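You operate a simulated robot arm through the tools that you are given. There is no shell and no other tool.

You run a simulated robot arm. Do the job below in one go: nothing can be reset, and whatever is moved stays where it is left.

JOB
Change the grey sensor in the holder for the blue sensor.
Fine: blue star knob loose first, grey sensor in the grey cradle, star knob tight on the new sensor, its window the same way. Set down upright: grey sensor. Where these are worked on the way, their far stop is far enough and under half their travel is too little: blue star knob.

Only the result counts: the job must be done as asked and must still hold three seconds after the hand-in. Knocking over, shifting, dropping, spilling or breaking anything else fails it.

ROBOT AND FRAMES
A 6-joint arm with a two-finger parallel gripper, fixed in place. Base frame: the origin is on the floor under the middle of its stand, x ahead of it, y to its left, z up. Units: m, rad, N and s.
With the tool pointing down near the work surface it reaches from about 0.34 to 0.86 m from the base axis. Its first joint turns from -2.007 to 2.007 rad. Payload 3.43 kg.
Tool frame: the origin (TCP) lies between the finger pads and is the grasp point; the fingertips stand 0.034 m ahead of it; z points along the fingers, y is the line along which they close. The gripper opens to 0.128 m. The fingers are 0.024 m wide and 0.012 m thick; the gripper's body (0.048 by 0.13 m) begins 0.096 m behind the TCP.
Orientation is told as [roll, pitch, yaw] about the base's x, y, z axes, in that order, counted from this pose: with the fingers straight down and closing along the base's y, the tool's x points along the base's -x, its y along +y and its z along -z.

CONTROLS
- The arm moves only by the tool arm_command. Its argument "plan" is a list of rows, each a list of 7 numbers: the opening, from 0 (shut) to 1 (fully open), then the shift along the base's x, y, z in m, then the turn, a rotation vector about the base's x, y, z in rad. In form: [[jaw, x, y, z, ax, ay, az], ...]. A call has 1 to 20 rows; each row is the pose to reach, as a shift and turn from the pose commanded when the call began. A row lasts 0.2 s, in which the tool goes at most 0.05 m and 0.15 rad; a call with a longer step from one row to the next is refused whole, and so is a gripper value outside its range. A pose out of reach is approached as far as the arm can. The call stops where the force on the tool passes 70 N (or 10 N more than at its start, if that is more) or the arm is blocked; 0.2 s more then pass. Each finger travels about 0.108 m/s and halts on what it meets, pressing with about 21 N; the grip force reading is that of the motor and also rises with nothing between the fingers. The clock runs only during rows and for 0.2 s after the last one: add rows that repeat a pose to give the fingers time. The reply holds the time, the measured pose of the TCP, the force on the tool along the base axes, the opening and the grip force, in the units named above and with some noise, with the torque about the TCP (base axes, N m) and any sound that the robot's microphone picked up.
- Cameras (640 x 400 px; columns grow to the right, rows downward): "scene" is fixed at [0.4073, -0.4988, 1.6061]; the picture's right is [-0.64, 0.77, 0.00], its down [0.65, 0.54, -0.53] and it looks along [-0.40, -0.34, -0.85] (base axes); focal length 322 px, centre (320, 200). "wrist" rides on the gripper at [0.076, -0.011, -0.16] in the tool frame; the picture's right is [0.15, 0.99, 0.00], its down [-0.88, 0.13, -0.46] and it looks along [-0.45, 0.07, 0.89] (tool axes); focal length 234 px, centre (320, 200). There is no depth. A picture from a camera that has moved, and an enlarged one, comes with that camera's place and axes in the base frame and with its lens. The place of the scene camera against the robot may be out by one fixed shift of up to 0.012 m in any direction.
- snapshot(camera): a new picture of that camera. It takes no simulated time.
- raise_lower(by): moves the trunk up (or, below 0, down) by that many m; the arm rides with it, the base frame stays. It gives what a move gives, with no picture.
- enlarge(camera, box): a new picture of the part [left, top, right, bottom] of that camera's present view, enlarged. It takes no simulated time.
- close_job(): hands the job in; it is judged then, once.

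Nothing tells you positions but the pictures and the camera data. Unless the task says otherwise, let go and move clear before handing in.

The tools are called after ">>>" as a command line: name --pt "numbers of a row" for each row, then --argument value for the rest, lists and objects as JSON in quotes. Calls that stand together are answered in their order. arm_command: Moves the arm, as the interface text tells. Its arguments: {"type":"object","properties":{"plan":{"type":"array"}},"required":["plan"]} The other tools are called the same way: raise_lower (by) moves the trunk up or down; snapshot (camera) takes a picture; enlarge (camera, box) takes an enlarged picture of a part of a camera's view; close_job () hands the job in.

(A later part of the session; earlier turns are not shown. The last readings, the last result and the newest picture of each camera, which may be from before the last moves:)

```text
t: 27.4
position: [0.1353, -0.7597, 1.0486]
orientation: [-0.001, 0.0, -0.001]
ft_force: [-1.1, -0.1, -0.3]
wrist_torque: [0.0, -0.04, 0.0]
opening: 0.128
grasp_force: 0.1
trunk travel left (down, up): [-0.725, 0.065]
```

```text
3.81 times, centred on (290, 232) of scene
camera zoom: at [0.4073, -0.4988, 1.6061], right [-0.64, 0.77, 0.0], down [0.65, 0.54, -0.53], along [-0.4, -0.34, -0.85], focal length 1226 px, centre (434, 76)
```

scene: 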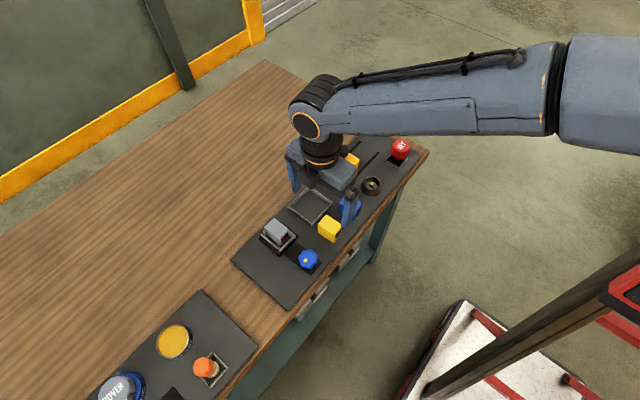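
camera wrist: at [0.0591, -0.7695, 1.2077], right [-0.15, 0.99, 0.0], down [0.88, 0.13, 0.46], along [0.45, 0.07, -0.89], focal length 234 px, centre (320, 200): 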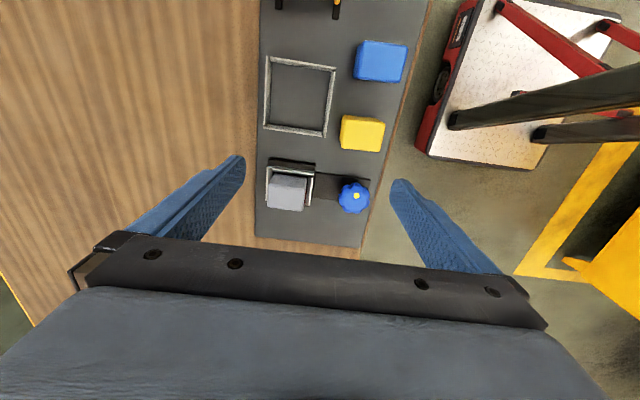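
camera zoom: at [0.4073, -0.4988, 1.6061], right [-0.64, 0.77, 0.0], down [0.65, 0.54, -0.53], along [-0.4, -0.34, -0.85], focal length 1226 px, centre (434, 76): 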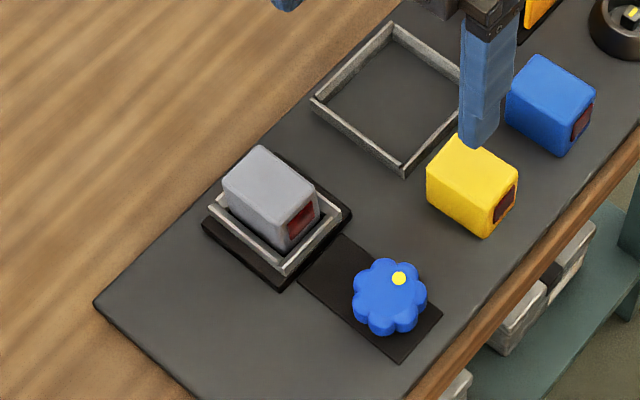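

>>> enlarge --camera "wrist" --box '[255, 150, 335, 220]'

>>> enlarge --camera "wrist" --box '[250, 30, 420, 160]'

```text
5.71 times, centred on (295, 185) of wrist
camera zoom: at [0.0591, -0.7695, 1.2077], right [-0.15, 0.99, 0.0], down [0.88, 0.13, 0.46], along [0.45, 0.07, -0.89], focal length 1338 px, centre (463, 286)
```

zoom: 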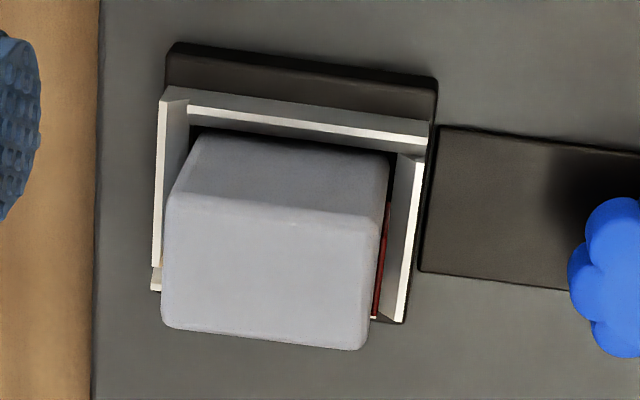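

```text
3.08 times, centred on (335, 95) of wrist
camera zoom: at [0.0591, -0.7695, 1.2077], right [-0.15, 0.99, 0.0], down [0.88, 0.13, 0.46], along [0.45, 0.07, -0.89], focal length 720 px, centre (274, 523)
```

zoom: 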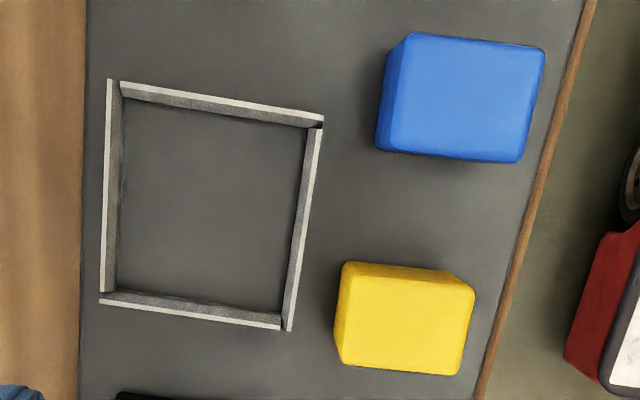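

The grey sensor is about 37 × 50 mm, top at z≈0.926, centred near [0.206, -0.794]; the cradle is centred near [0.086, -0.795]. I'll turn the wrist by −90° so the fingers close along x on the plain sides, and centre above the grey sensor.

>>> arm_command --pt "0.8 0.01 -0.004 0 0 0 -0.145" --pt "0.6 0.02 -0.008 0 0 0 -0.29" --pt "0.55 0.03 -0.012 0 0 0 -0.435" --pt "0.55 0.04 -0.016 0 0 0 -0.58" --pt "0.55 0.05 -0.02 0 0 0 -0.725" --pt "0.55 0.06 -0.026 0 0 0 -0.87" --pt "0.55 0.07 -0.034 0 0 0 -1.015" --pt "0.55 0.0707 -0.034 0 0 0 -1.16" --pt "0.55 0.0707 -0.034 0 0 0 -1.305" --pt "0.55 0.0707 -0.034 0 0 0 -1.45" --pt "0.55 0.0707 -0.034 0 0 0 -1.57" --pt "0.55 0.0707 -0.034 0 0 0 -1.57"

>>> snapshot --camera "wrist"

>>> enlarge --camera "wrist" --box '[240, 80, 400, 220]'

```text
t: 30.0
position: [0.2048, -0.7917, 1.0494]
orientation: [0.0, -0.001, -1.572]
ft_force: [0.2, -0.6, 0.3]
wrist_torque: [-0.01, 0.01, 0.0]
opening: 0.0705
grasp_force: 0.2
trunk travel left (down, up): [-0.725, 0.065]
```

```text
taken
camera wrist: at [0.1942, -0.7152, 1.2088], right [0.99, 0.14, 0.0], down [0.13, -0.88, 0.46], along [0.07, -0.45, -0.89], focal length 234 px, centre (320, 200)
```

wrist: 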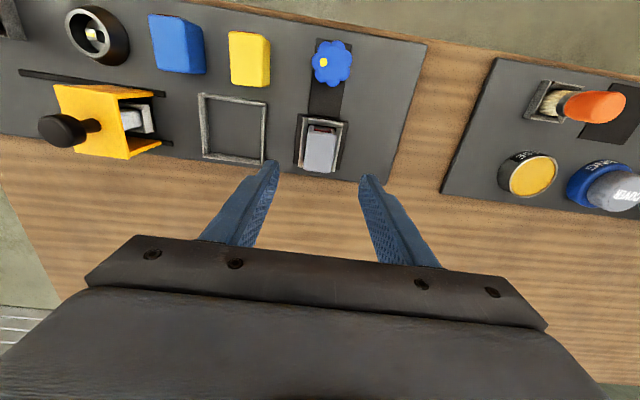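

```text
2.86 times, centred on (320, 150) of wrist
camera zoom: at [0.1942, -0.7152, 1.2088], right [0.99, 0.14, 0.0], down [0.13, -0.88, 0.46], along [0.07, -0.45, -0.89], focal length 669 px, centre (320, 343)
```

zoom: 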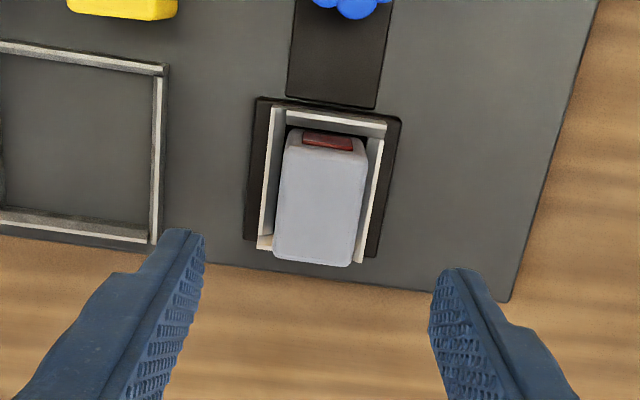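

>>> arm_command --pt "0.55 0.0007 -0.0015 -0.04 0 0 0" --pt "0.55 0.0007 -0.0015 -0.08 0 0 0" --pt "0.55 0.0007 -0.0015 -0.105 0 0 0" --pt "0.55 0.0007 -0.0015 -0.122 0 0 0" --pt "0.55 0.0007 -0.0015 -0.122 0 0 0"

>>> snapshot --camera "wrist"

>>> enlarge --camera "wrist" --box '[240, 110, 400, 250]'

>>> enlarge --camera "scene" --box '[230, 180, 350, 285]'

```text
t: 31.2
position: [0.2053, -0.7944, 0.9257]
orientation: [-0.001, 0.001, -1.571]
ft_force: [-0.1, -0.6, -0.1]
wrist_torque: [-0.01, -0.03, 0.03]
opening: 0.0705
grasp_force: 0.0
trunk travel left (down, up): [-0.725, 0.065]
```

```text
taken
camera wrist: at [0.1941, -0.7166, 1.0851], right [0.99, 0.15, 0.0], down [0.13, -0.88, 0.46], along [0.07, -0.45, -0.89], focal length 234 px, centre (320, 200)
```

wrist: 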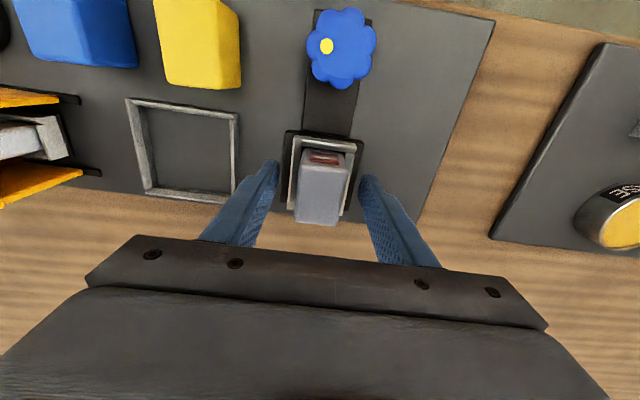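

```text
2.86 times, centred on (320, 180) of wrist
camera zoom: at [0.1941, -0.7166, 1.0851], right [0.99, 0.15, 0.0], down [0.13, -0.88, 0.46], along [0.07, -0.45, -0.89], focal length 669 px, centre (320, 257)
```

zoom: 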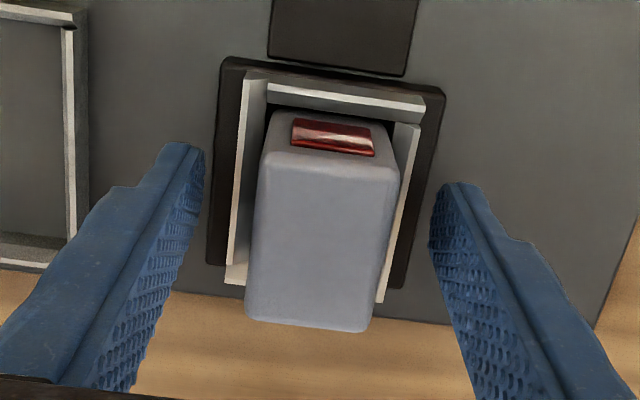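

```text
3.81 times, centred on (290, 232) of scene
camera zoom: at [0.4073, -0.4988, 1.6061], right [-0.64, 0.77, 0.0], down [0.65, 0.54, -0.53], along [-0.4, -0.34, -0.85], focal length 1226 px, centre (434, 76)
```

zoom: 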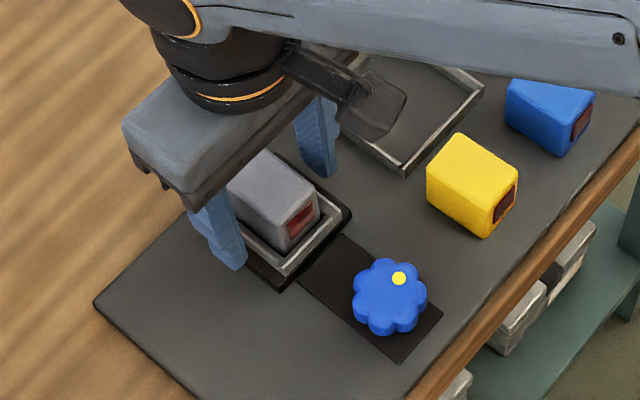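

The sensor is centred between the fingers and the fingertips clear the holder rim (z≈0.884). I close on it.

>>> arm_command --pt "0.45 0 0 0 0 0 0" --pt "0.3 0 0 0 0 0 0" --pt "0.2 0 0 0 0 0 0" --pt "0.1 0 0 0 0 0 0" --pt "0 0 0 0 0 0 0" --pt "0 0 0 0 0 0 0"

>>> enlarge --camera "wrist" --box '[240, 110, 400, 250]'

```text
t: 32.6
position: [0.2047, -0.7926, 0.9267]
orientation: [0.0, 0.0, -1.573]
ft_force: [-1.6, 0.0, -1.0]
wrist_torque: [-0.05, 0.24, 0.29]
opening: 0.0532
grasp_force: 44.5
trunk travel left (down, up): [-0.725, 0.065]
```

```text
2.86 times, centred on (320, 180) of wrist
camera zoom: at [0.194, -0.7166, 1.0853], right [0.99, 0.15, 0.0], down [0.13, -0.88, 0.46], along [0.07, -0.45, -0.89], focal length 669 px, centre (320, 257)
```

zoom: 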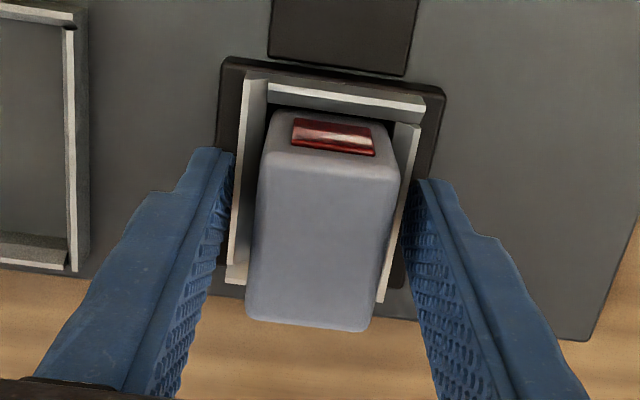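

The fingers stopped at 0.053 m, on the rim's outer sides rather than on the sensor, so the rim is a little higher than I took it. I open slightly, go up 10 mm and close again.

>>> arm_command --pt "0.5 0 0 0 0 0 0" --pt "0.55 0 0 0 0 0 0" --pt "0.55 0.0005 0 0.01 0 0 0" --pt "0.4 0.0005 0 0.01 0 0 0" --pt "0.3 0.0005 0 0.01 0 0 0" --pt "0.2 0.0005 0 0.01 0 0 0" --pt "0.1 0.0005 0 0.01 0 0 0" --pt "0 0.0005 0 0.01 0 0 0" --pt "0 0.0005 0 0.01 0 0 0"

>>> enlarge --camera "wrist" --box '[240, 110, 400, 250]'

>>> enlarge --camera "scene" --box '[230, 180, 350, 285]'

```text
t: 34.6
position: [0.206, -0.7942, 0.9367]
orientation: [0.002, 0.0, -1.571]
ft_force: [0.2, 0.2, 1.5]
wrist_torque: [-0.02, -0.05, 0.0]
opening: 0.0353
grasp_force: 20.7
trunk travel left (down, up): [-0.725, 0.065]
```

```text
2.86 times, centred on (320, 180) of wrist
camera zoom: at [0.1949, -0.7173, 1.0959], right [0.99, 0.15, 0.0], down [0.13, -0.88, 0.46], along [0.07, -0.45, -0.89], focal length 669 px, centre (320, 257)
```

zoom: 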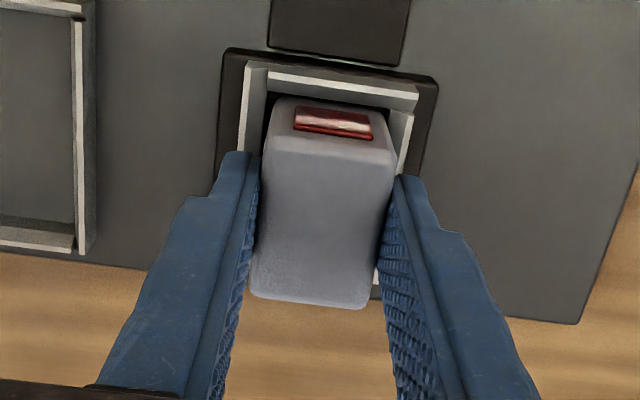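

```text
3.81 times, centred on (290, 232) of scene
camera zoom: at [0.4073, -0.4988, 1.6061], right [-0.64, 0.77, 0.0], down [0.65, 0.54, -0.53], along [-0.4, -0.34, -0.85], focal length 1226 px, centre (434, 76)
```

zoom: 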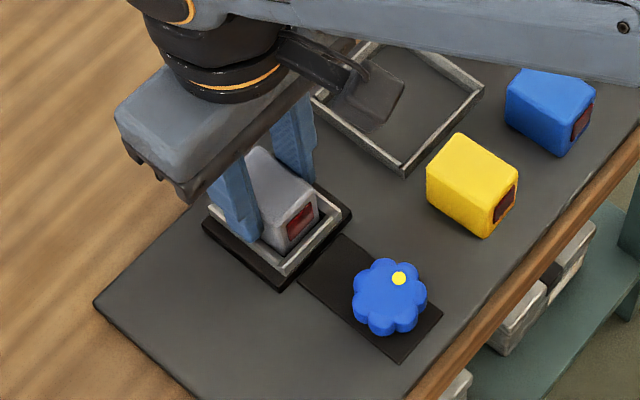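

The grip is now on the sensor (35 mm). I lift gently first and watch the force.

>>> arm_command --pt "0 0 0 0.003 0 0 0" --pt "0 0 0 0.006 0 0 0" --pt "0 0 0 0.01 0 0 0" --pt "0 0 0 0.014 0 0 0"

>>> enlarge --camera "wrist" --box '[240, 110, 400, 250]'

>>> enlarge --camera "scene" --box '[230, 180, 350, 285]'

```text
t: 35.6
position: [0.2063, -0.7931, 0.9502]
orientation: [0.0, 0.003, -1.574]
ft_force: [0.0, -0.3, -0.5]
wrist_torque: [0.0, 0.02, 0.01]
opening: 0.035
grasp_force: 21.7
trunk travel left (down, up): [-0.725, 0.065]
```

```text
2.86 times, centred on (320, 180) of wrist
camera zoom: at [0.1949, -0.7169, 1.1097], right [0.99, 0.15, 0.0], down [0.13, -0.88, 0.45], along [0.07, -0.45, -0.89], focal length 669 px, centre (320, 257)
```

zoom: 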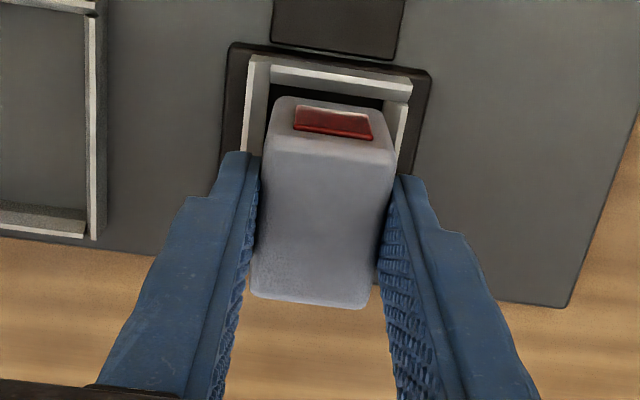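

```text
3.81 times, centred on (290, 232) of scene
camera zoom: at [0.4073, -0.4988, 1.6061], right [-0.64, 0.77, 0.0], down [0.65, 0.54, -0.53], along [-0.4, -0.34, -0.85], focal length 1226 px, centre (434, 76)
```

zoom: 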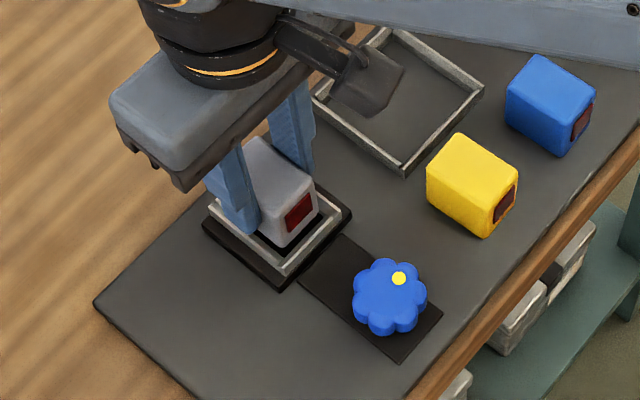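

>>> arm_command --pt "0 0 0 0.02 0 0 0" --pt "0 0 0 0.04 0 0 0" --pt "0 0 0 0.06 0 0 0" --pt "0 -0.02 0 0.07 0 0 0" --pt "0 -0.05 0 0.07 0 0 0" --pt "0 -0.08 0 0.07 0 0 0" --pt "0 -0.105 0 0.07 0 0 0" --pt "0 -0.12 -0.001 0.07 0 0 0" --pt "0 -0.12 -0.001 0.07 0 0 0"

>>> snapshot --camera "wrist"

>>> enlarge --camera "wrist" --box '[220, 60, 420, 240]'

>>> enlarge --camera "scene" --box '[230, 150, 370, 285]'

```text
t: 37.6
position: [0.0849, -0.7934, 1.0217]
orientation: [-0.001, 0.0, -1.571]
ft_force: [0.1, 0.2, -0.6]
wrist_torque: [-0.02, 0.01, 0.03]
opening: 0.0352
grasp_force: 20.5
trunk travel left (down, up): [-0.725, 0.065]
```

```text
taken
camera wrist: at [0.0744, -0.7168, 1.1813], right [0.99, 0.15, 0.0], down [0.13, -0.88, 0.46], along [0.07, -0.45, -0.89], focal length 234 px, centre (320, 200)
```

wrist: 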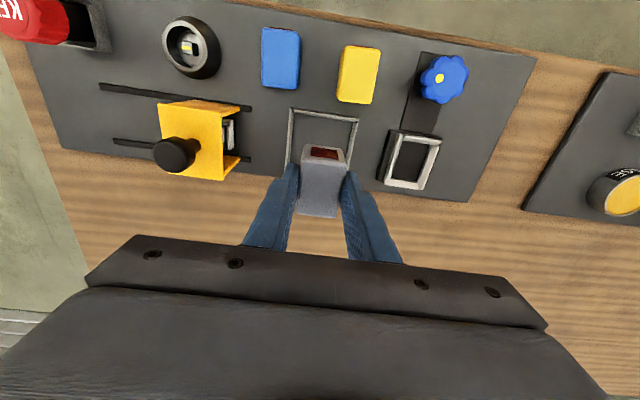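

```text
2.22 times, centred on (320, 150) of wrist
camera zoom: at [0.0744, -0.7168, 1.1813], right [0.99, 0.15, 0.0], down [0.13, -0.88, 0.46], along [0.07, -0.45, -0.89], focal length 520 px, centre (320, 311)
```

zoom: 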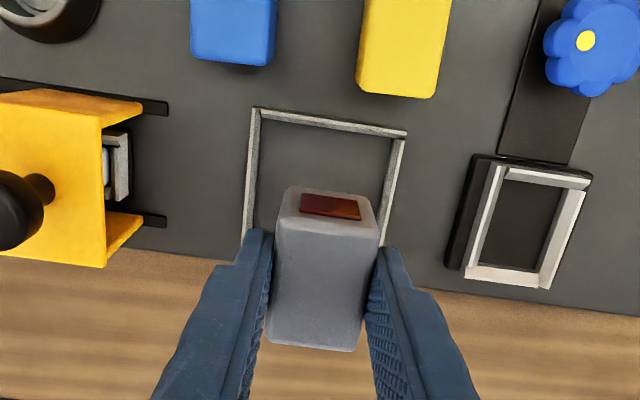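

```text
2.96 times, centred on (300, 218) of scene
camera zoom: at [0.4073, -0.4988, 1.6061], right [-0.64, 0.77, 0.0], down [0.65, 0.54, -0.53], along [-0.4, -0.34, -0.85], focal length 954 px, centre (379, 148)
```

zoom: 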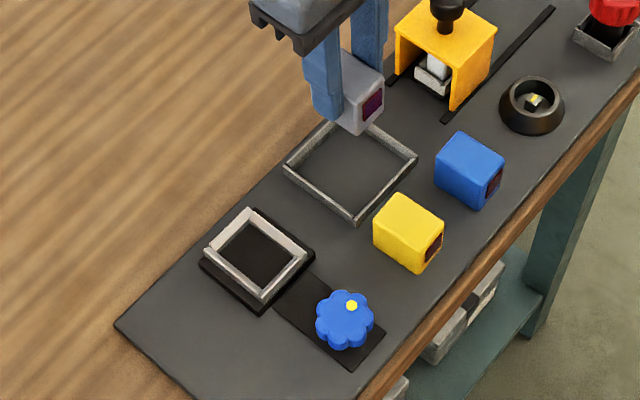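

Grey sensor is held cleanly above the cradle, window toward +y. I lower it down into the cradle middle.

>>> arm_command --pt "0 0.0005 -0.001 -0.03 0 0 0" --pt "0 0.0005 -0.001 -0.055 0 0 0" --pt "0 0.0005 -0.001 -0.07 0 0 0" --pt "0 0.0005 -0.001 -0.08 0 0 0" --pt "0 0.0005 -0.001 -0.08 0 0 0"

>>> enlarge --camera "wrist" --box '[220, 60, 420, 240]'

>>> enlarge --camera "scene" --box '[250, 150, 350, 245]'

```text
t: 38.8
position: [0.0866, -0.796, 0.9419]
orientation: [0.001, -0.001, -1.571]
ft_force: [0.7, -0.6, -0.4]
wrist_torque: [0.04, -0.02, -0.03]
opening: 0.0351
grasp_force: 21.1
trunk travel left (down, up): [-0.725, 0.065]
```

```text
2.22 times, centred on (320, 150) of wrist
camera zoom: at [0.0759, -0.7194, 1.1008], right [0.99, 0.15, 0.0], down [0.13, -0.88, 0.46], along [0.07, -0.45, -0.89], focal length 520 px, centre (320, 311)
```

zoom: 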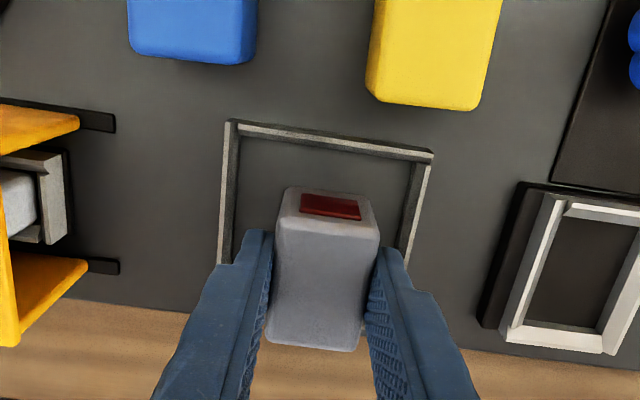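

```text
4.21 times, centred on (300, 198) of scene
camera zoom: at [0.4073, -0.4988, 1.6061], right [-0.64, 0.77, 0.0], down [0.65, 0.54, -0.53], along [-0.4, -0.34, -0.85], focal length 1355 px, centre (404, 210)
```

zoom: 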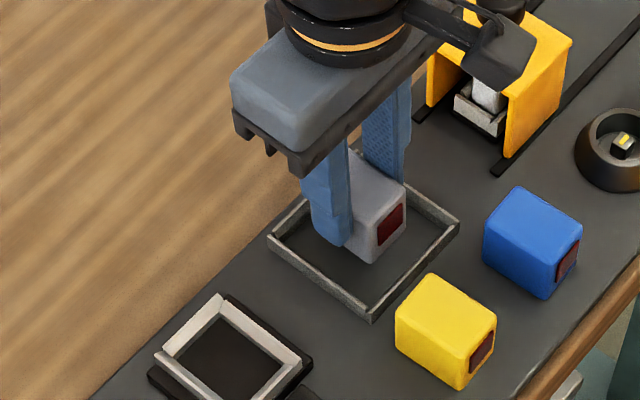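

>>> arm_command --pt "0 0 0.0005 -0.003 0 0 0" --pt "0 0 0.0005 -0.006 0 0 0" --pt "0 0 0.0005 -0.009 0 0 0" --pt "0 0 0.0005 -0.009 0 0 0"

```text
t: 39.8
position: [0.0874, -0.7951, 0.9338]
orientation: [-0.001, 0.002, -1.57]
ft_force: [-0.1, -0.5, 0.1]
wrist_torque: [0.0, 0.03, 0.01]
opening: 0.0354
grasp_force: 21.3
trunk travel left (down, up): [-0.725, 0.065]
```

>>> arm_command --pt "0 0 0 -0.002 0 0 0" --pt "0 0 0 -0.004 0 0 0" --pt "0 0 0 -0.005 0 0 0"

>>> enlarge --camera "scene" --box '[250, 150, 350, 245]'

```text
t: 40.6
position: [0.0866, -0.7938, 0.9274]
orientation: [0.0, -0.002, -1.57]
ft_force: [-0.7, -0.4, -0.7]
wrist_torque: [-0.01, -0.02, 0.03]
opening: 0.0352
grasp_force: 20.9
trunk travel left (down, up): [-0.725, 0.065]
```

```text
4.21 times, centred on (300, 198) of scene
camera zoom: at [0.4073, -0.4988, 1.6061], right [-0.64, 0.77, 0.0], down [0.65, 0.54, -0.53], along [-0.4, -0.34, -0.85], focal length 1355 px, centre (404, 210)
```

zoom: 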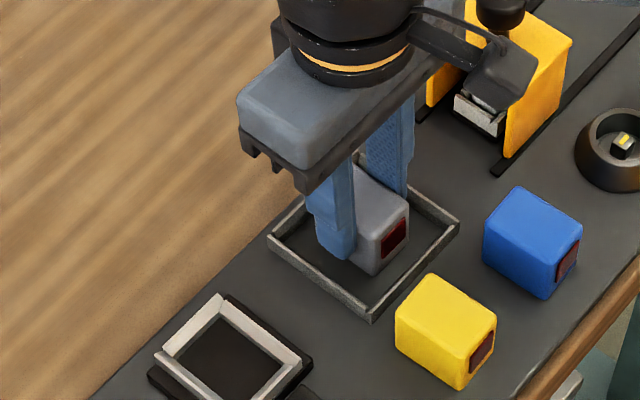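

>>> arm_command --pt "0 0 0 -0.0015 0 0 0" --pt "0 0 0 -0.003 0 0 0" --pt "0 0 0 -0.003 0 0 0"

```text
t: 41.4
position: [0.087, -0.7938, 0.9254]
orientation: [-0.001, -0.003, -1.572]
ft_force: [-1.1, 1.6, 10.2]
wrist_torque: [0.26, 0.03, 0.02]
opening: 0.0353
grasp_force: 21.2
trunk travel left (down, up): [-0.725, 0.065]
```

Contact (10 N) – the sensor stands on the cradle floor. I open a little, and go straight up.

>>> arm_command --pt "0.0 0 0 0.0015 0 0 0" --pt "0.3 0 0 0.0015 0 0 0" --pt "0.33 0 0 0.0015 0 0 0" --pt "0.33 0 0 0.0015 0 0 0"

>>> enlarge --camera "wrist" --box '[220, 60, 420, 240]'

>>> enlarge --camera "scene" --box '[250, 150, 350, 245]'

```text
t: 42.4
position: [0.0865, -0.7935, 0.9252]
orientation: [0.001, 0.0, -1.572]
ft_force: [0.0, 0.2, -0.4]
wrist_torque: [0.02, -0.01, 0.06]
opening: 0.0421
grasp_force: 0.2
trunk travel left (down, up): [-0.725, 0.065]
```

```text
2.22 times, centred on (320, 150) of wrist
camera zoom: at [0.0754, -0.7179, 1.0839], right [0.99, 0.15, 0.0], down [0.13, -0.88, 0.46], along [0.07, -0.45, -0.89], focal length 520 px, centre (320, 311)
```

zoom: 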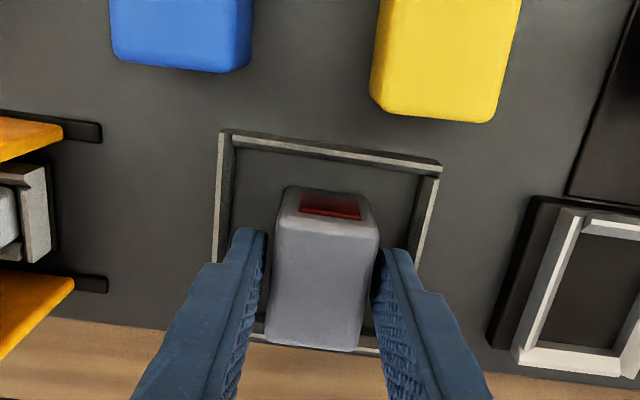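

```text
4.21 times, centred on (300, 198) of scene
camera zoom: at [0.4073, -0.4988, 1.6061], right [-0.64, 0.77, 0.0], down [0.65, 0.54, -0.53], along [-0.4, -0.34, -0.85], focal length 1355 px, centre (404, 210)
```

zoom: 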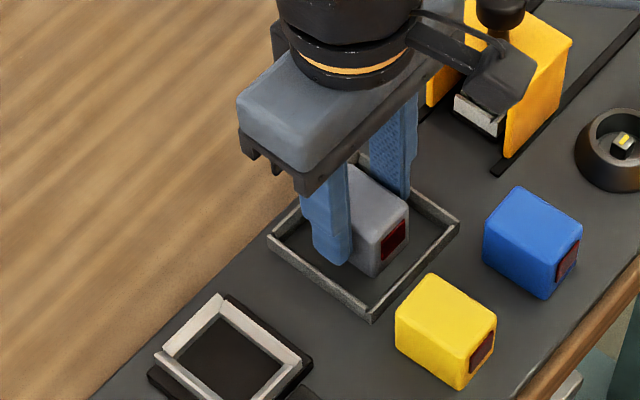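

>>> arm_command --pt "0.33 0 0 0.02 0 0 0" --pt "0.33 0 0 0.05 0 0 0" --pt "0.4 0 0 0.09 0 0 0" --pt "0.45 0 0 0.12 0 0 0" --pt "0.45 -0.02 0.04 0.12 0 0 0" --pt "0.45 -0.045 0.075 0.12 0 0 0" --pt "0.45 -0.055 0.087 0.12 0 0 0" --pt "0.45 -0.055 0.087 0.12 0 0 0"

>>> snapshot --camera "wrist"

>>> enlarge --camera "wrist" --box '[240, 70, 400, 210]'

>>> enlarge --camera "scene" --box '[250, 150, 370, 265]'

```text
t: 44.2
position: [0.032, -0.7056, 1.0441]
orientation: [0.0, 0.0, -1.57]
ft_force: [-1.2, 0.2, 0.1]
wrist_torque: [0.0, -0.02, -0.01]
opening: 0.0577
grasp_force: 0.0
trunk travel left (down, up): [-0.725, 0.065]
```

```text
taken
camera wrist: at [0.0208, -0.6292, 1.2035], right [0.99, 0.15, 0.0], down [0.13, -0.88, 0.46], along [0.07, -0.45, -0.89], focal length 234 px, centre (320, 200)
```

wrist: 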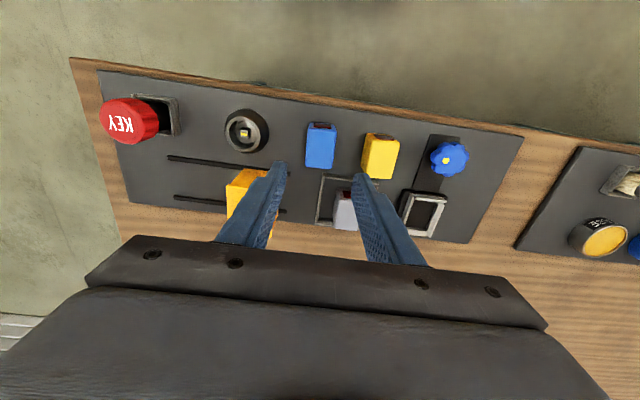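

```text
2.86 times, centred on (320, 140) of wrist
camera zoom: at [0.0208, -0.6292, 1.2035], right [0.99, 0.15, 0.0], down [0.13, -0.88, 0.46], along [0.07, -0.45, -0.89], focal length 669 px, centre (320, 371)
```

zoom: 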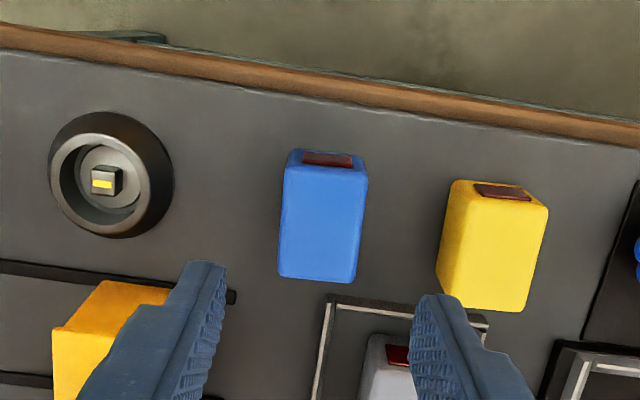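

```text
3.48 times, centred on (310, 208) of scene
camera zoom: at [0.4073, -0.4988, 1.6061], right [-0.64, 0.77, 0.0], down [0.65, 0.54, -0.53], along [-0.4, -0.34, -0.85], focal length 1120 px, centre (355, 174)
```

zoom: 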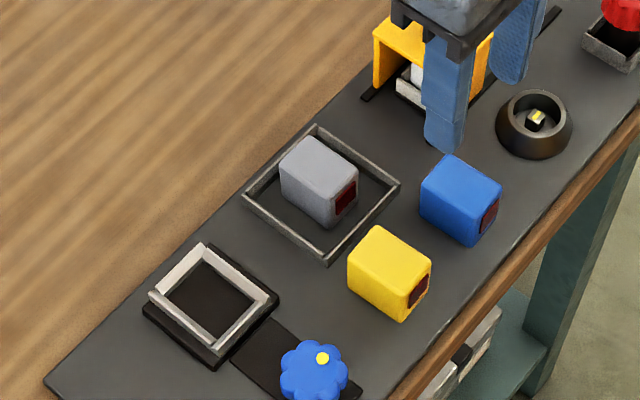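

The grey sensor stands in the cradle. The blue sensor is at about [0.033, -0.7045], turned by about +0.075 rad, with ~37 mm to the yellow one. I match its yaw, go down part way with a narrow opening, and check.

>>> arm_command --pt "0.42 0.0007 0.001 -0.02 0 0 0.04" --pt "0.42 0.0007 0.001 -0.05 0 0 0.075" --pt "0.42 0.0007 0.001 -0.075 0 0 0.075" --pt "0.42 0.0007 0.001 -0.085 0 0 0.075" --pt "0.42 0.0007 0.001 -0.085 0 0 0.075"

>>> enlarge --camera "wrist" --box '[240, 90, 400, 230]'

>>> enlarge --camera "scene" --box '[290, 160, 390, 255]'

```text
t: 45.4
position: [0.0329, -0.7068, 0.9618]
orientation: [0.0, -0.001, -1.497]
ft_force: [-0.1, -0.1, 0.0]
wrist_torque: [0.0, -0.02, 0.01]
opening: 0.0537
grasp_force: 0.0
trunk travel left (down, up): [-0.725, 0.065]
```

```text
2.86 times, centred on (320, 160) of wrist
camera zoom: at [0.0159, -0.6314, 1.1193], right [0.98, 0.22, 0.0], down [0.2, -0.87, 0.46], along [0.1, -0.44, -0.89], focal length 669 px, centre (320, 314)
```

zoom: 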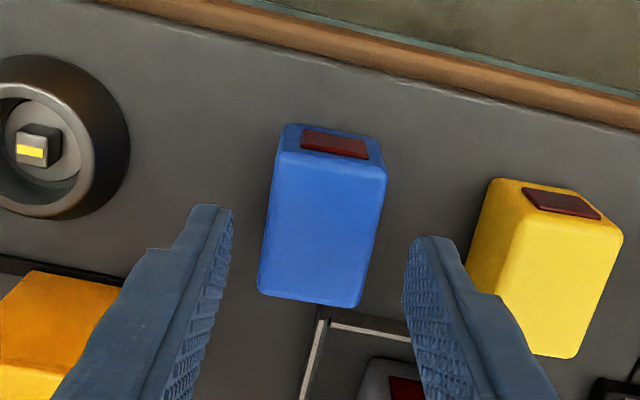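

```text
4.21 times, centred on (340, 208) of scene
camera zoom: at [0.4073, -0.4988, 1.6061], right [-0.64, 0.77, 0.0], down [0.65, 0.54, -0.53], along [-0.4, -0.34, -0.85], focal length 1355 px, centre (236, 168)
```

zoom: 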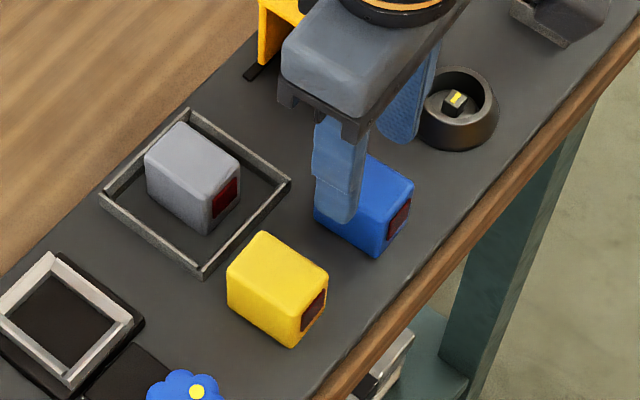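

>>> arm_command --pt "0.42 0 0.002 -0.015 0 0 0" --pt "0.42 0 0.002 -0.028 0 0 0" --pt "0.42 0 0.002 -0.034 0 0 0" --pt "0.42 0 0.002 -0.034 0 0 0" --pt "0.3 0 0.002 -0.034 0 0 0" --pt "0.2 0 0.002 -0.034 0 0 0" --pt "0.1 0 0.002 -0.034 0 0 0" --pt "0 0 0.002 -0.034 0 0 0" --pt "0 0 0.002 -0.034 0 0 0"

>>> enlarge --camera "wrist" --box '[240, 110, 400, 250]'

>>> enlarge --camera "scene" --box '[290, 160, 390, 255]'

```text
t: 47.4
position: [0.0315, -0.7046, 0.9255]
orientation: [0.001, -0.001, -1.496]
ft_force: [-0.1, -0.1, 1.2]
wrist_torque: [0.0, -0.02, 0.02]
opening: 0.0351
grasp_force: 20.6
trunk travel left (down, up): [-0.725, 0.065]
```

```text
2.86 times, centred on (320, 180) of wrist
camera zoom: at [0.0154, -0.6299, 1.0855], right [0.98, 0.22, 0.0], down [0.2, -0.87, 0.46], along [0.1, -0.44, -0.89], focal length 669 px, centre (320, 257)
```

zoom: 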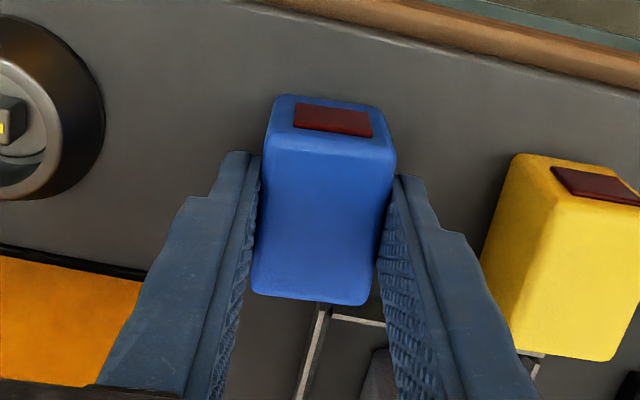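

```text
4.21 times, centred on (340, 208) of scene
camera zoom: at [0.4073, -0.4988, 1.6061], right [-0.64, 0.77, 0.0], down [0.65, 0.54, -0.53], along [-0.4, -0.34, -0.85], focal length 1355 px, centre (236, 168)
```

zoom: 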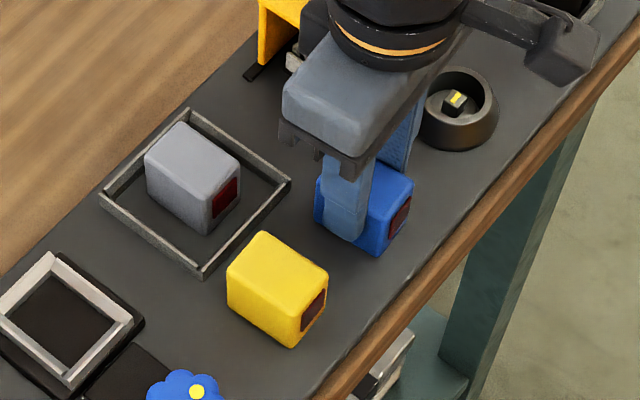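

Blue is gripped just as the grey one was (35 mm, window toward +y). I lift it straight up and carry it over to the holder, undoing the 0.075 rad turn.

>>> arm_command --pt "0 0 0 0.01 0 0 0" --pt "0 0 0 0.04 0 0 0" --pt "0 0 0 0.08 0 0 0" --pt "0 0 0 0.105 0 0 0" --pt "0 0.03 -0.01 0.11 0 0 -0.02" --pt "0 0.07 -0.03 0.11 0 0 -0.04" --pt "0 0.11 -0.05 0.11 0 0 -0.06" --pt "0 0.145 -0.07 0.11 0 0 -0.075" --pt "0 0.173 -0.09 0.11 0 0 -0.075" --pt "0 0.173 -0.09 0.11 0 0 -0.075" --pt "0 0.173 -0.09 0.11 0 0 -0.075"

>>> snapshot --camera "wrist"

>>> enlarge --camera "wrist" --box '[240, 80, 400, 220]'

>>> enlarge --camera "scene" --box '[230, 150, 370, 285]'

```text
t: 49.8
position: [0.2039, -0.7962, 1.0344]
orientation: [0.0, 0.0, -1.572]
ft_force: [1.3, 0.0, -0.3]
wrist_torque: [0.0, 0.02, 0.04]
opening: 0.0351
grasp_force: 21.2
trunk travel left (down, up): [-0.725, 0.065]
```

```text
taken
camera wrist: at [0.1933, -0.7187, 1.1935], right [0.99, 0.15, 0.0], down [0.13, -0.88, 0.46], along [0.07, -0.45, -0.89], focal length 234 px, centre (320, 200)
```

wrist: 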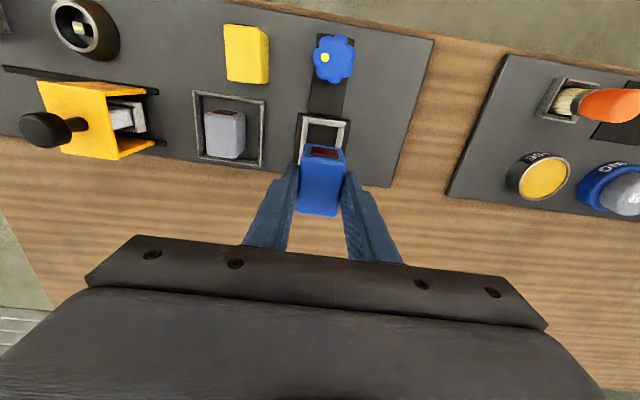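

```text
2.86 times, centred on (320, 150) of wrist
camera zoom: at [0.1933, -0.7187, 1.1935], right [0.99, 0.15, 0.0], down [0.13, -0.88, 0.46], along [0.07, -0.45, -0.89], focal length 669 px, centre (320, 343)
```

zoom: 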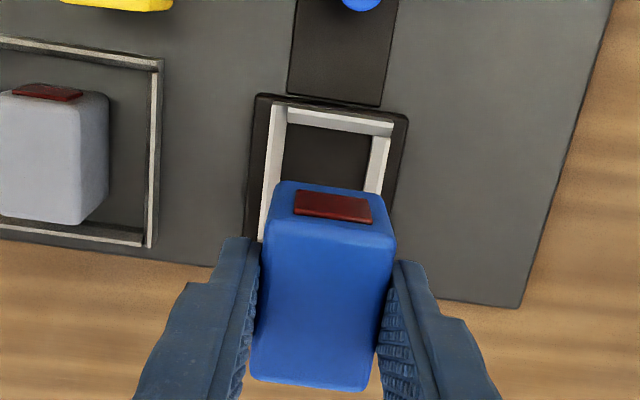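

```text
2.96 times, centred on (300, 218) of scene
camera zoom: at [0.4073, -0.4988, 1.6061], right [-0.64, 0.77, 0.0], down [0.65, 0.54, -0.53], along [-0.4, -0.34, -0.85], focal length 954 px, centre (379, 148)
```

zoom: 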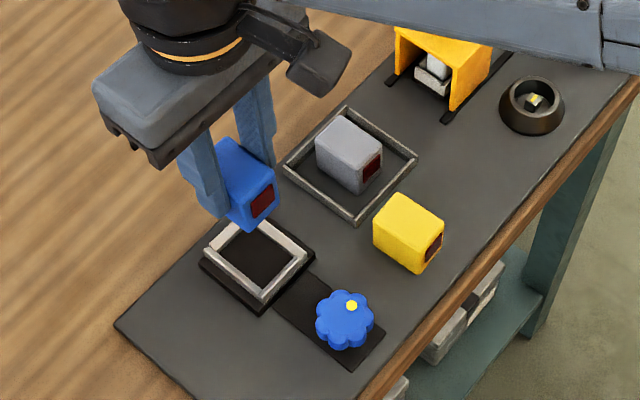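

Blue is over the holder. I correct by under a millimetre, lower to just above the rim and check the alignment.

>>> arm_command --pt "0 0.0008 0.0005 -0.025 0 0 0" --pt "0 0.0008 0.0005 -0.05 0 0 0" --pt "0 0.0008 0.0005 -0.065 0 0 0" --pt "0 0.0008 0.0005 -0.072 0 0 0" --pt "0 0.0008 0.0005 -0.072 0 0 0"

>>> enlarge --camera "wrist" --box '[240, 90, 400, 230]'

>>> enlarge --camera "scene" --box '[240, 190, 340, 285]'

```text
t: 51.0
position: [0.2059, -0.7943, 0.9647]
orientation: [-0.001, 0.0, -1.572]
ft_force: [-0.4, 0.0, -1.4]
wrist_torque: [0.01, 0.0, 0.01]
opening: 0.0352
grasp_force: 21.2
trunk travel left (down, up): [-0.725, 0.065]
```

```text
2.86 times, centred on (320, 160) of wrist
camera zoom: at [0.1948, -0.7176, 1.1239], right [0.99, 0.15, 0.0], down [0.13, -0.88, 0.46], along [0.07, -0.45, -0.89], focal length 669 px, centre (320, 314)
```

zoom: 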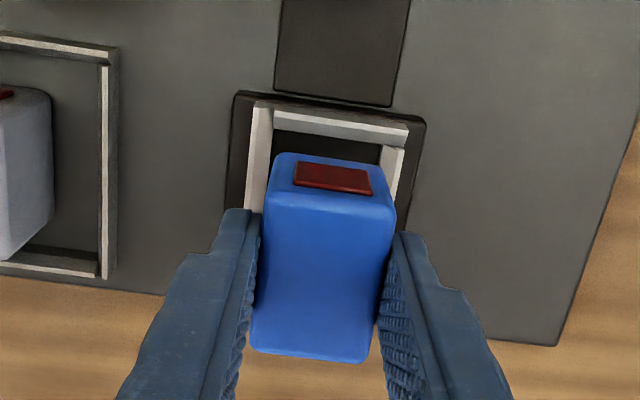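

```text
4.21 times, centred on (290, 238) of scene
camera zoom: at [0.4073, -0.4988, 1.6061], right [-0.64, 0.77, 0.0], down [0.65, 0.54, -0.53], along [-0.4, -0.34, -0.85], focal length 1355 px, centre (446, 42)
```

zoom: 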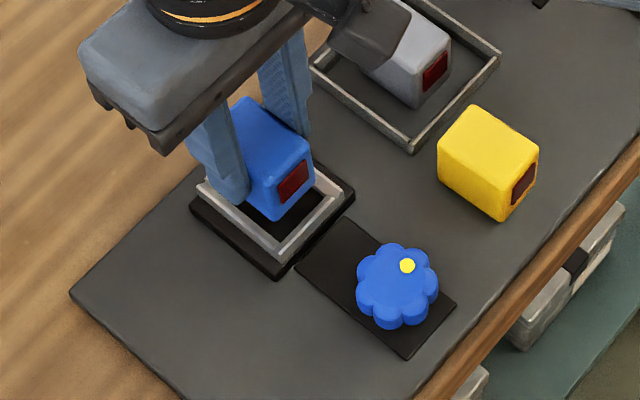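

>>> arm_command --pt "0 0 0 -0.004 0 0 0" --pt "0 0 0 -0.008 0 0 0" --pt "0 0 0 -0.011 0 0 0" --pt "0 0 0 -0.014 0 0 0" --pt "0 0 0 -0.017 0 0 0" --pt "0 0 0 -0.02 0 0 0" --pt "0 0 0 -0.02 0 0 0"

>>> enlarge --camera "wrist" --box '[240, 110, 400, 250]'

>>> enlarge --camera "scene" --box '[240, 190, 340, 285]'

```text
t: 52.6
position: [0.2059, -0.7953, 0.9446]
orientation: [-0.001, 0.0, -1.57]
ft_force: [-0.2, -0.1, -0.8]
wrist_torque: [0.0, -0.02, 0.01]
opening: 0.0354
grasp_force: 21.0
trunk travel left (down, up): [-0.725, 0.065]
```

```text
2.86 times, centred on (320, 180) of wrist
camera zoom: at [0.1946, -0.7182, 1.1035], right [0.99, 0.15, 0.0], down [0.13, -0.88, 0.46], along [0.07, -0.45, -0.89], focal length 669 px, centre (320, 257)
```

zoom: 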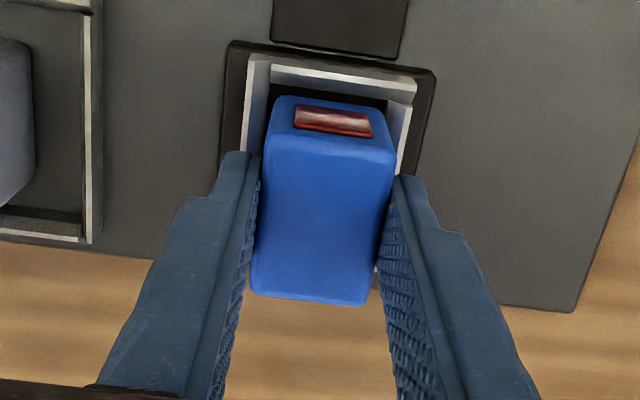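

```text
4.21 times, centred on (290, 238) of scene
camera zoom: at [0.4073, -0.4988, 1.6061], right [-0.64, 0.77, 0.0], down [0.65, 0.54, -0.53], along [-0.4, -0.34, -0.85], focal length 1355 px, centre (446, 42)
```

zoom: 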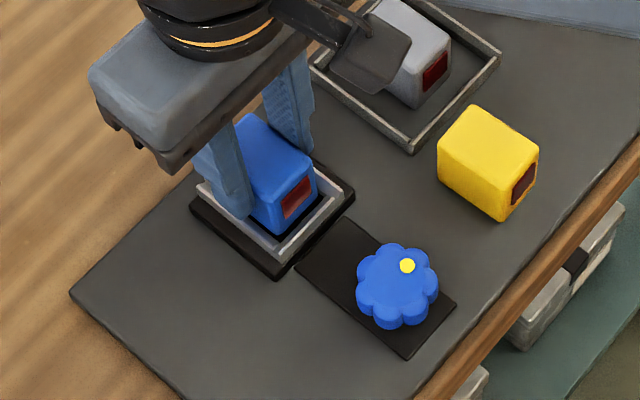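

>>> arm_command --pt "0 0 0 -0.002 0 0 0" --pt "0 0 0 -0.004 0 0 0" --pt "0 0 0 -0.006 0 0 0" --pt "0 0 0 -0.007 0 0 0" --pt "0 0 0 -0.007 0 0 0"

```text
t: 53.8
position: [0.2059, -0.7939, 0.9376]
orientation: [-0.001, -0.001, -1.571]
ft_force: [-0.6, -0.8, 1.3]
wrist_torque: [0.0, -0.01, 0.0]
opening: 0.0353
grasp_force: 20.9
trunk travel left (down, up): [-0.725, 0.065]
```

>>> arm_command --pt "0 0 0 -0.001 0 0 0" --pt "0 0 0 -0.002 0 0 0" --pt "0 0 0 -0.002 0 0 0"

>>> enlarge --camera "wrist" --box '[240, 110, 400, 250]'

```text
t: 54.6
position: [0.2065, -0.7947, 0.9386]
orientation: [-0.001, -0.002, -1.571]
ft_force: [0.6, 3.7, 16.3]
wrist_torque: [0.39, -0.03, 0.01]
opening: 0.0352
grasp_force: 21.1
trunk travel left (down, up): [-0.725, 0.065]
```

```text
2.86 times, centred on (320, 180) of wrist
camera zoom: at [0.1951, -0.7172, 1.0971], right [0.99, 0.15, 0.0], down [0.13, -0.88, 0.46], along [0.07, -0.45, -0.89], focal length 669 px, centre (320, 257)
```

zoom: 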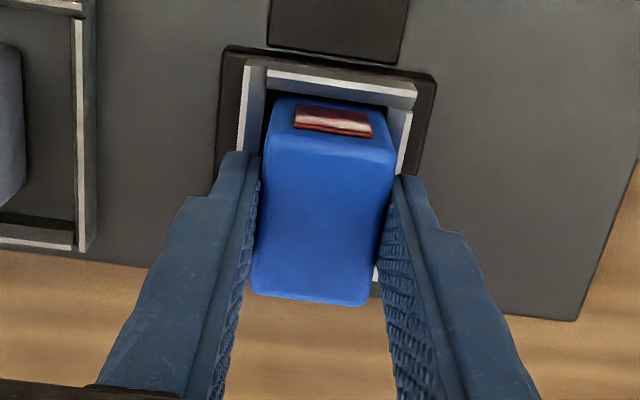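

Contact at the same height the grey sensor sat at: blue is seated. I release and rise, then look.

>>> arm_command --pt "0 0 0 0.0015 0 0 0" --pt "0.3 0 0 0.0015 0 0 0" --pt "0.38 0 0 0.0015 0 0 0" --pt "0.4 0 0 0.002 0 0 0" --pt "0.4 0 0 0.03 0 0 0" --pt "0.4 0 0 0.07 0 0 0" --pt "0.4 0 0 0.1 0 0 0" --pt "0.4 0 0 0.1 0 0 0"

>>> snapshot --camera "wrist"

>>> enlarge --camera "wrist" --box '[240, 80, 400, 220]'

>>> enlarge --camera "scene" --box '[240, 190, 340, 285]'

```text
t: 56.4
position: [0.2053, -0.7959, 1.0352]
orientation: [-0.001, -0.002, -1.57]
ft_force: [-0.5, 0.4, 0.2]
wrist_torque: [-0.05, -0.01, 0.04]
opening: 0.0512
grasp_force: 0.0
trunk travel left (down, up): [-0.725, 0.065]
```

```text
taken
camera wrist: at [0.1939, -0.7189, 1.1939], right [0.99, 0.15, 0.0], down [0.13, -0.88, 0.46], along [0.07, -0.45, -0.89], focal length 234 px, centre (320, 200)
```

wrist: 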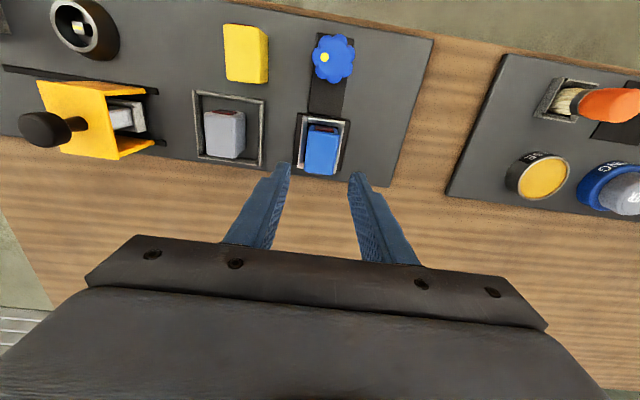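

```text
2.86 times, centred on (320, 150) of wrist
camera zoom: at [0.1939, -0.7189, 1.1939], right [0.99, 0.15, 0.0], down [0.13, -0.88, 0.46], along [0.07, -0.45, -0.89], focal length 669 px, centre (320, 343)
```

zoom: 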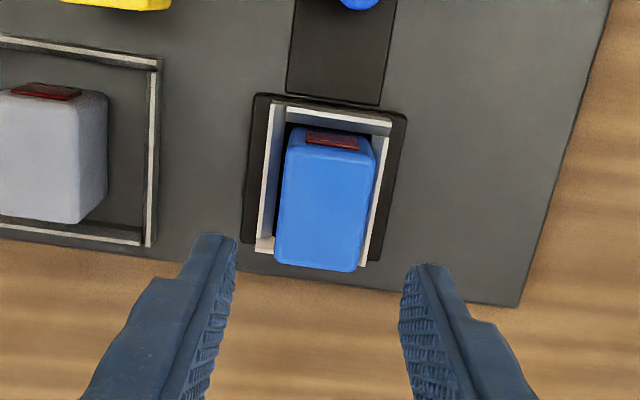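

```text
4.21 times, centred on (290, 238) of scene
camera zoom: at [0.4073, -0.4988, 1.6061], right [-0.64, 0.77, 0.0], down [0.65, 0.54, -0.53], along [-0.4, -0.34, -0.85], focal length 1355 px, centre (446, 42)
```

zoom: 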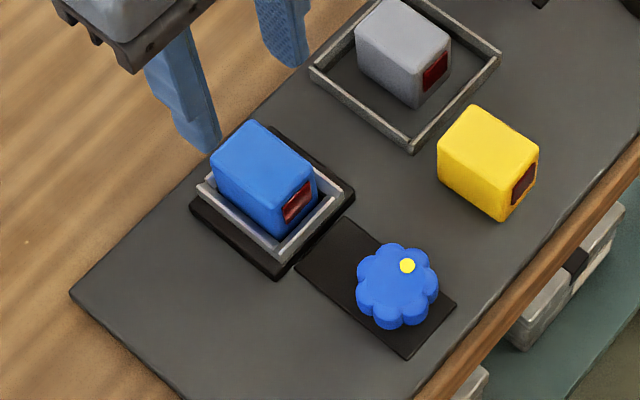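

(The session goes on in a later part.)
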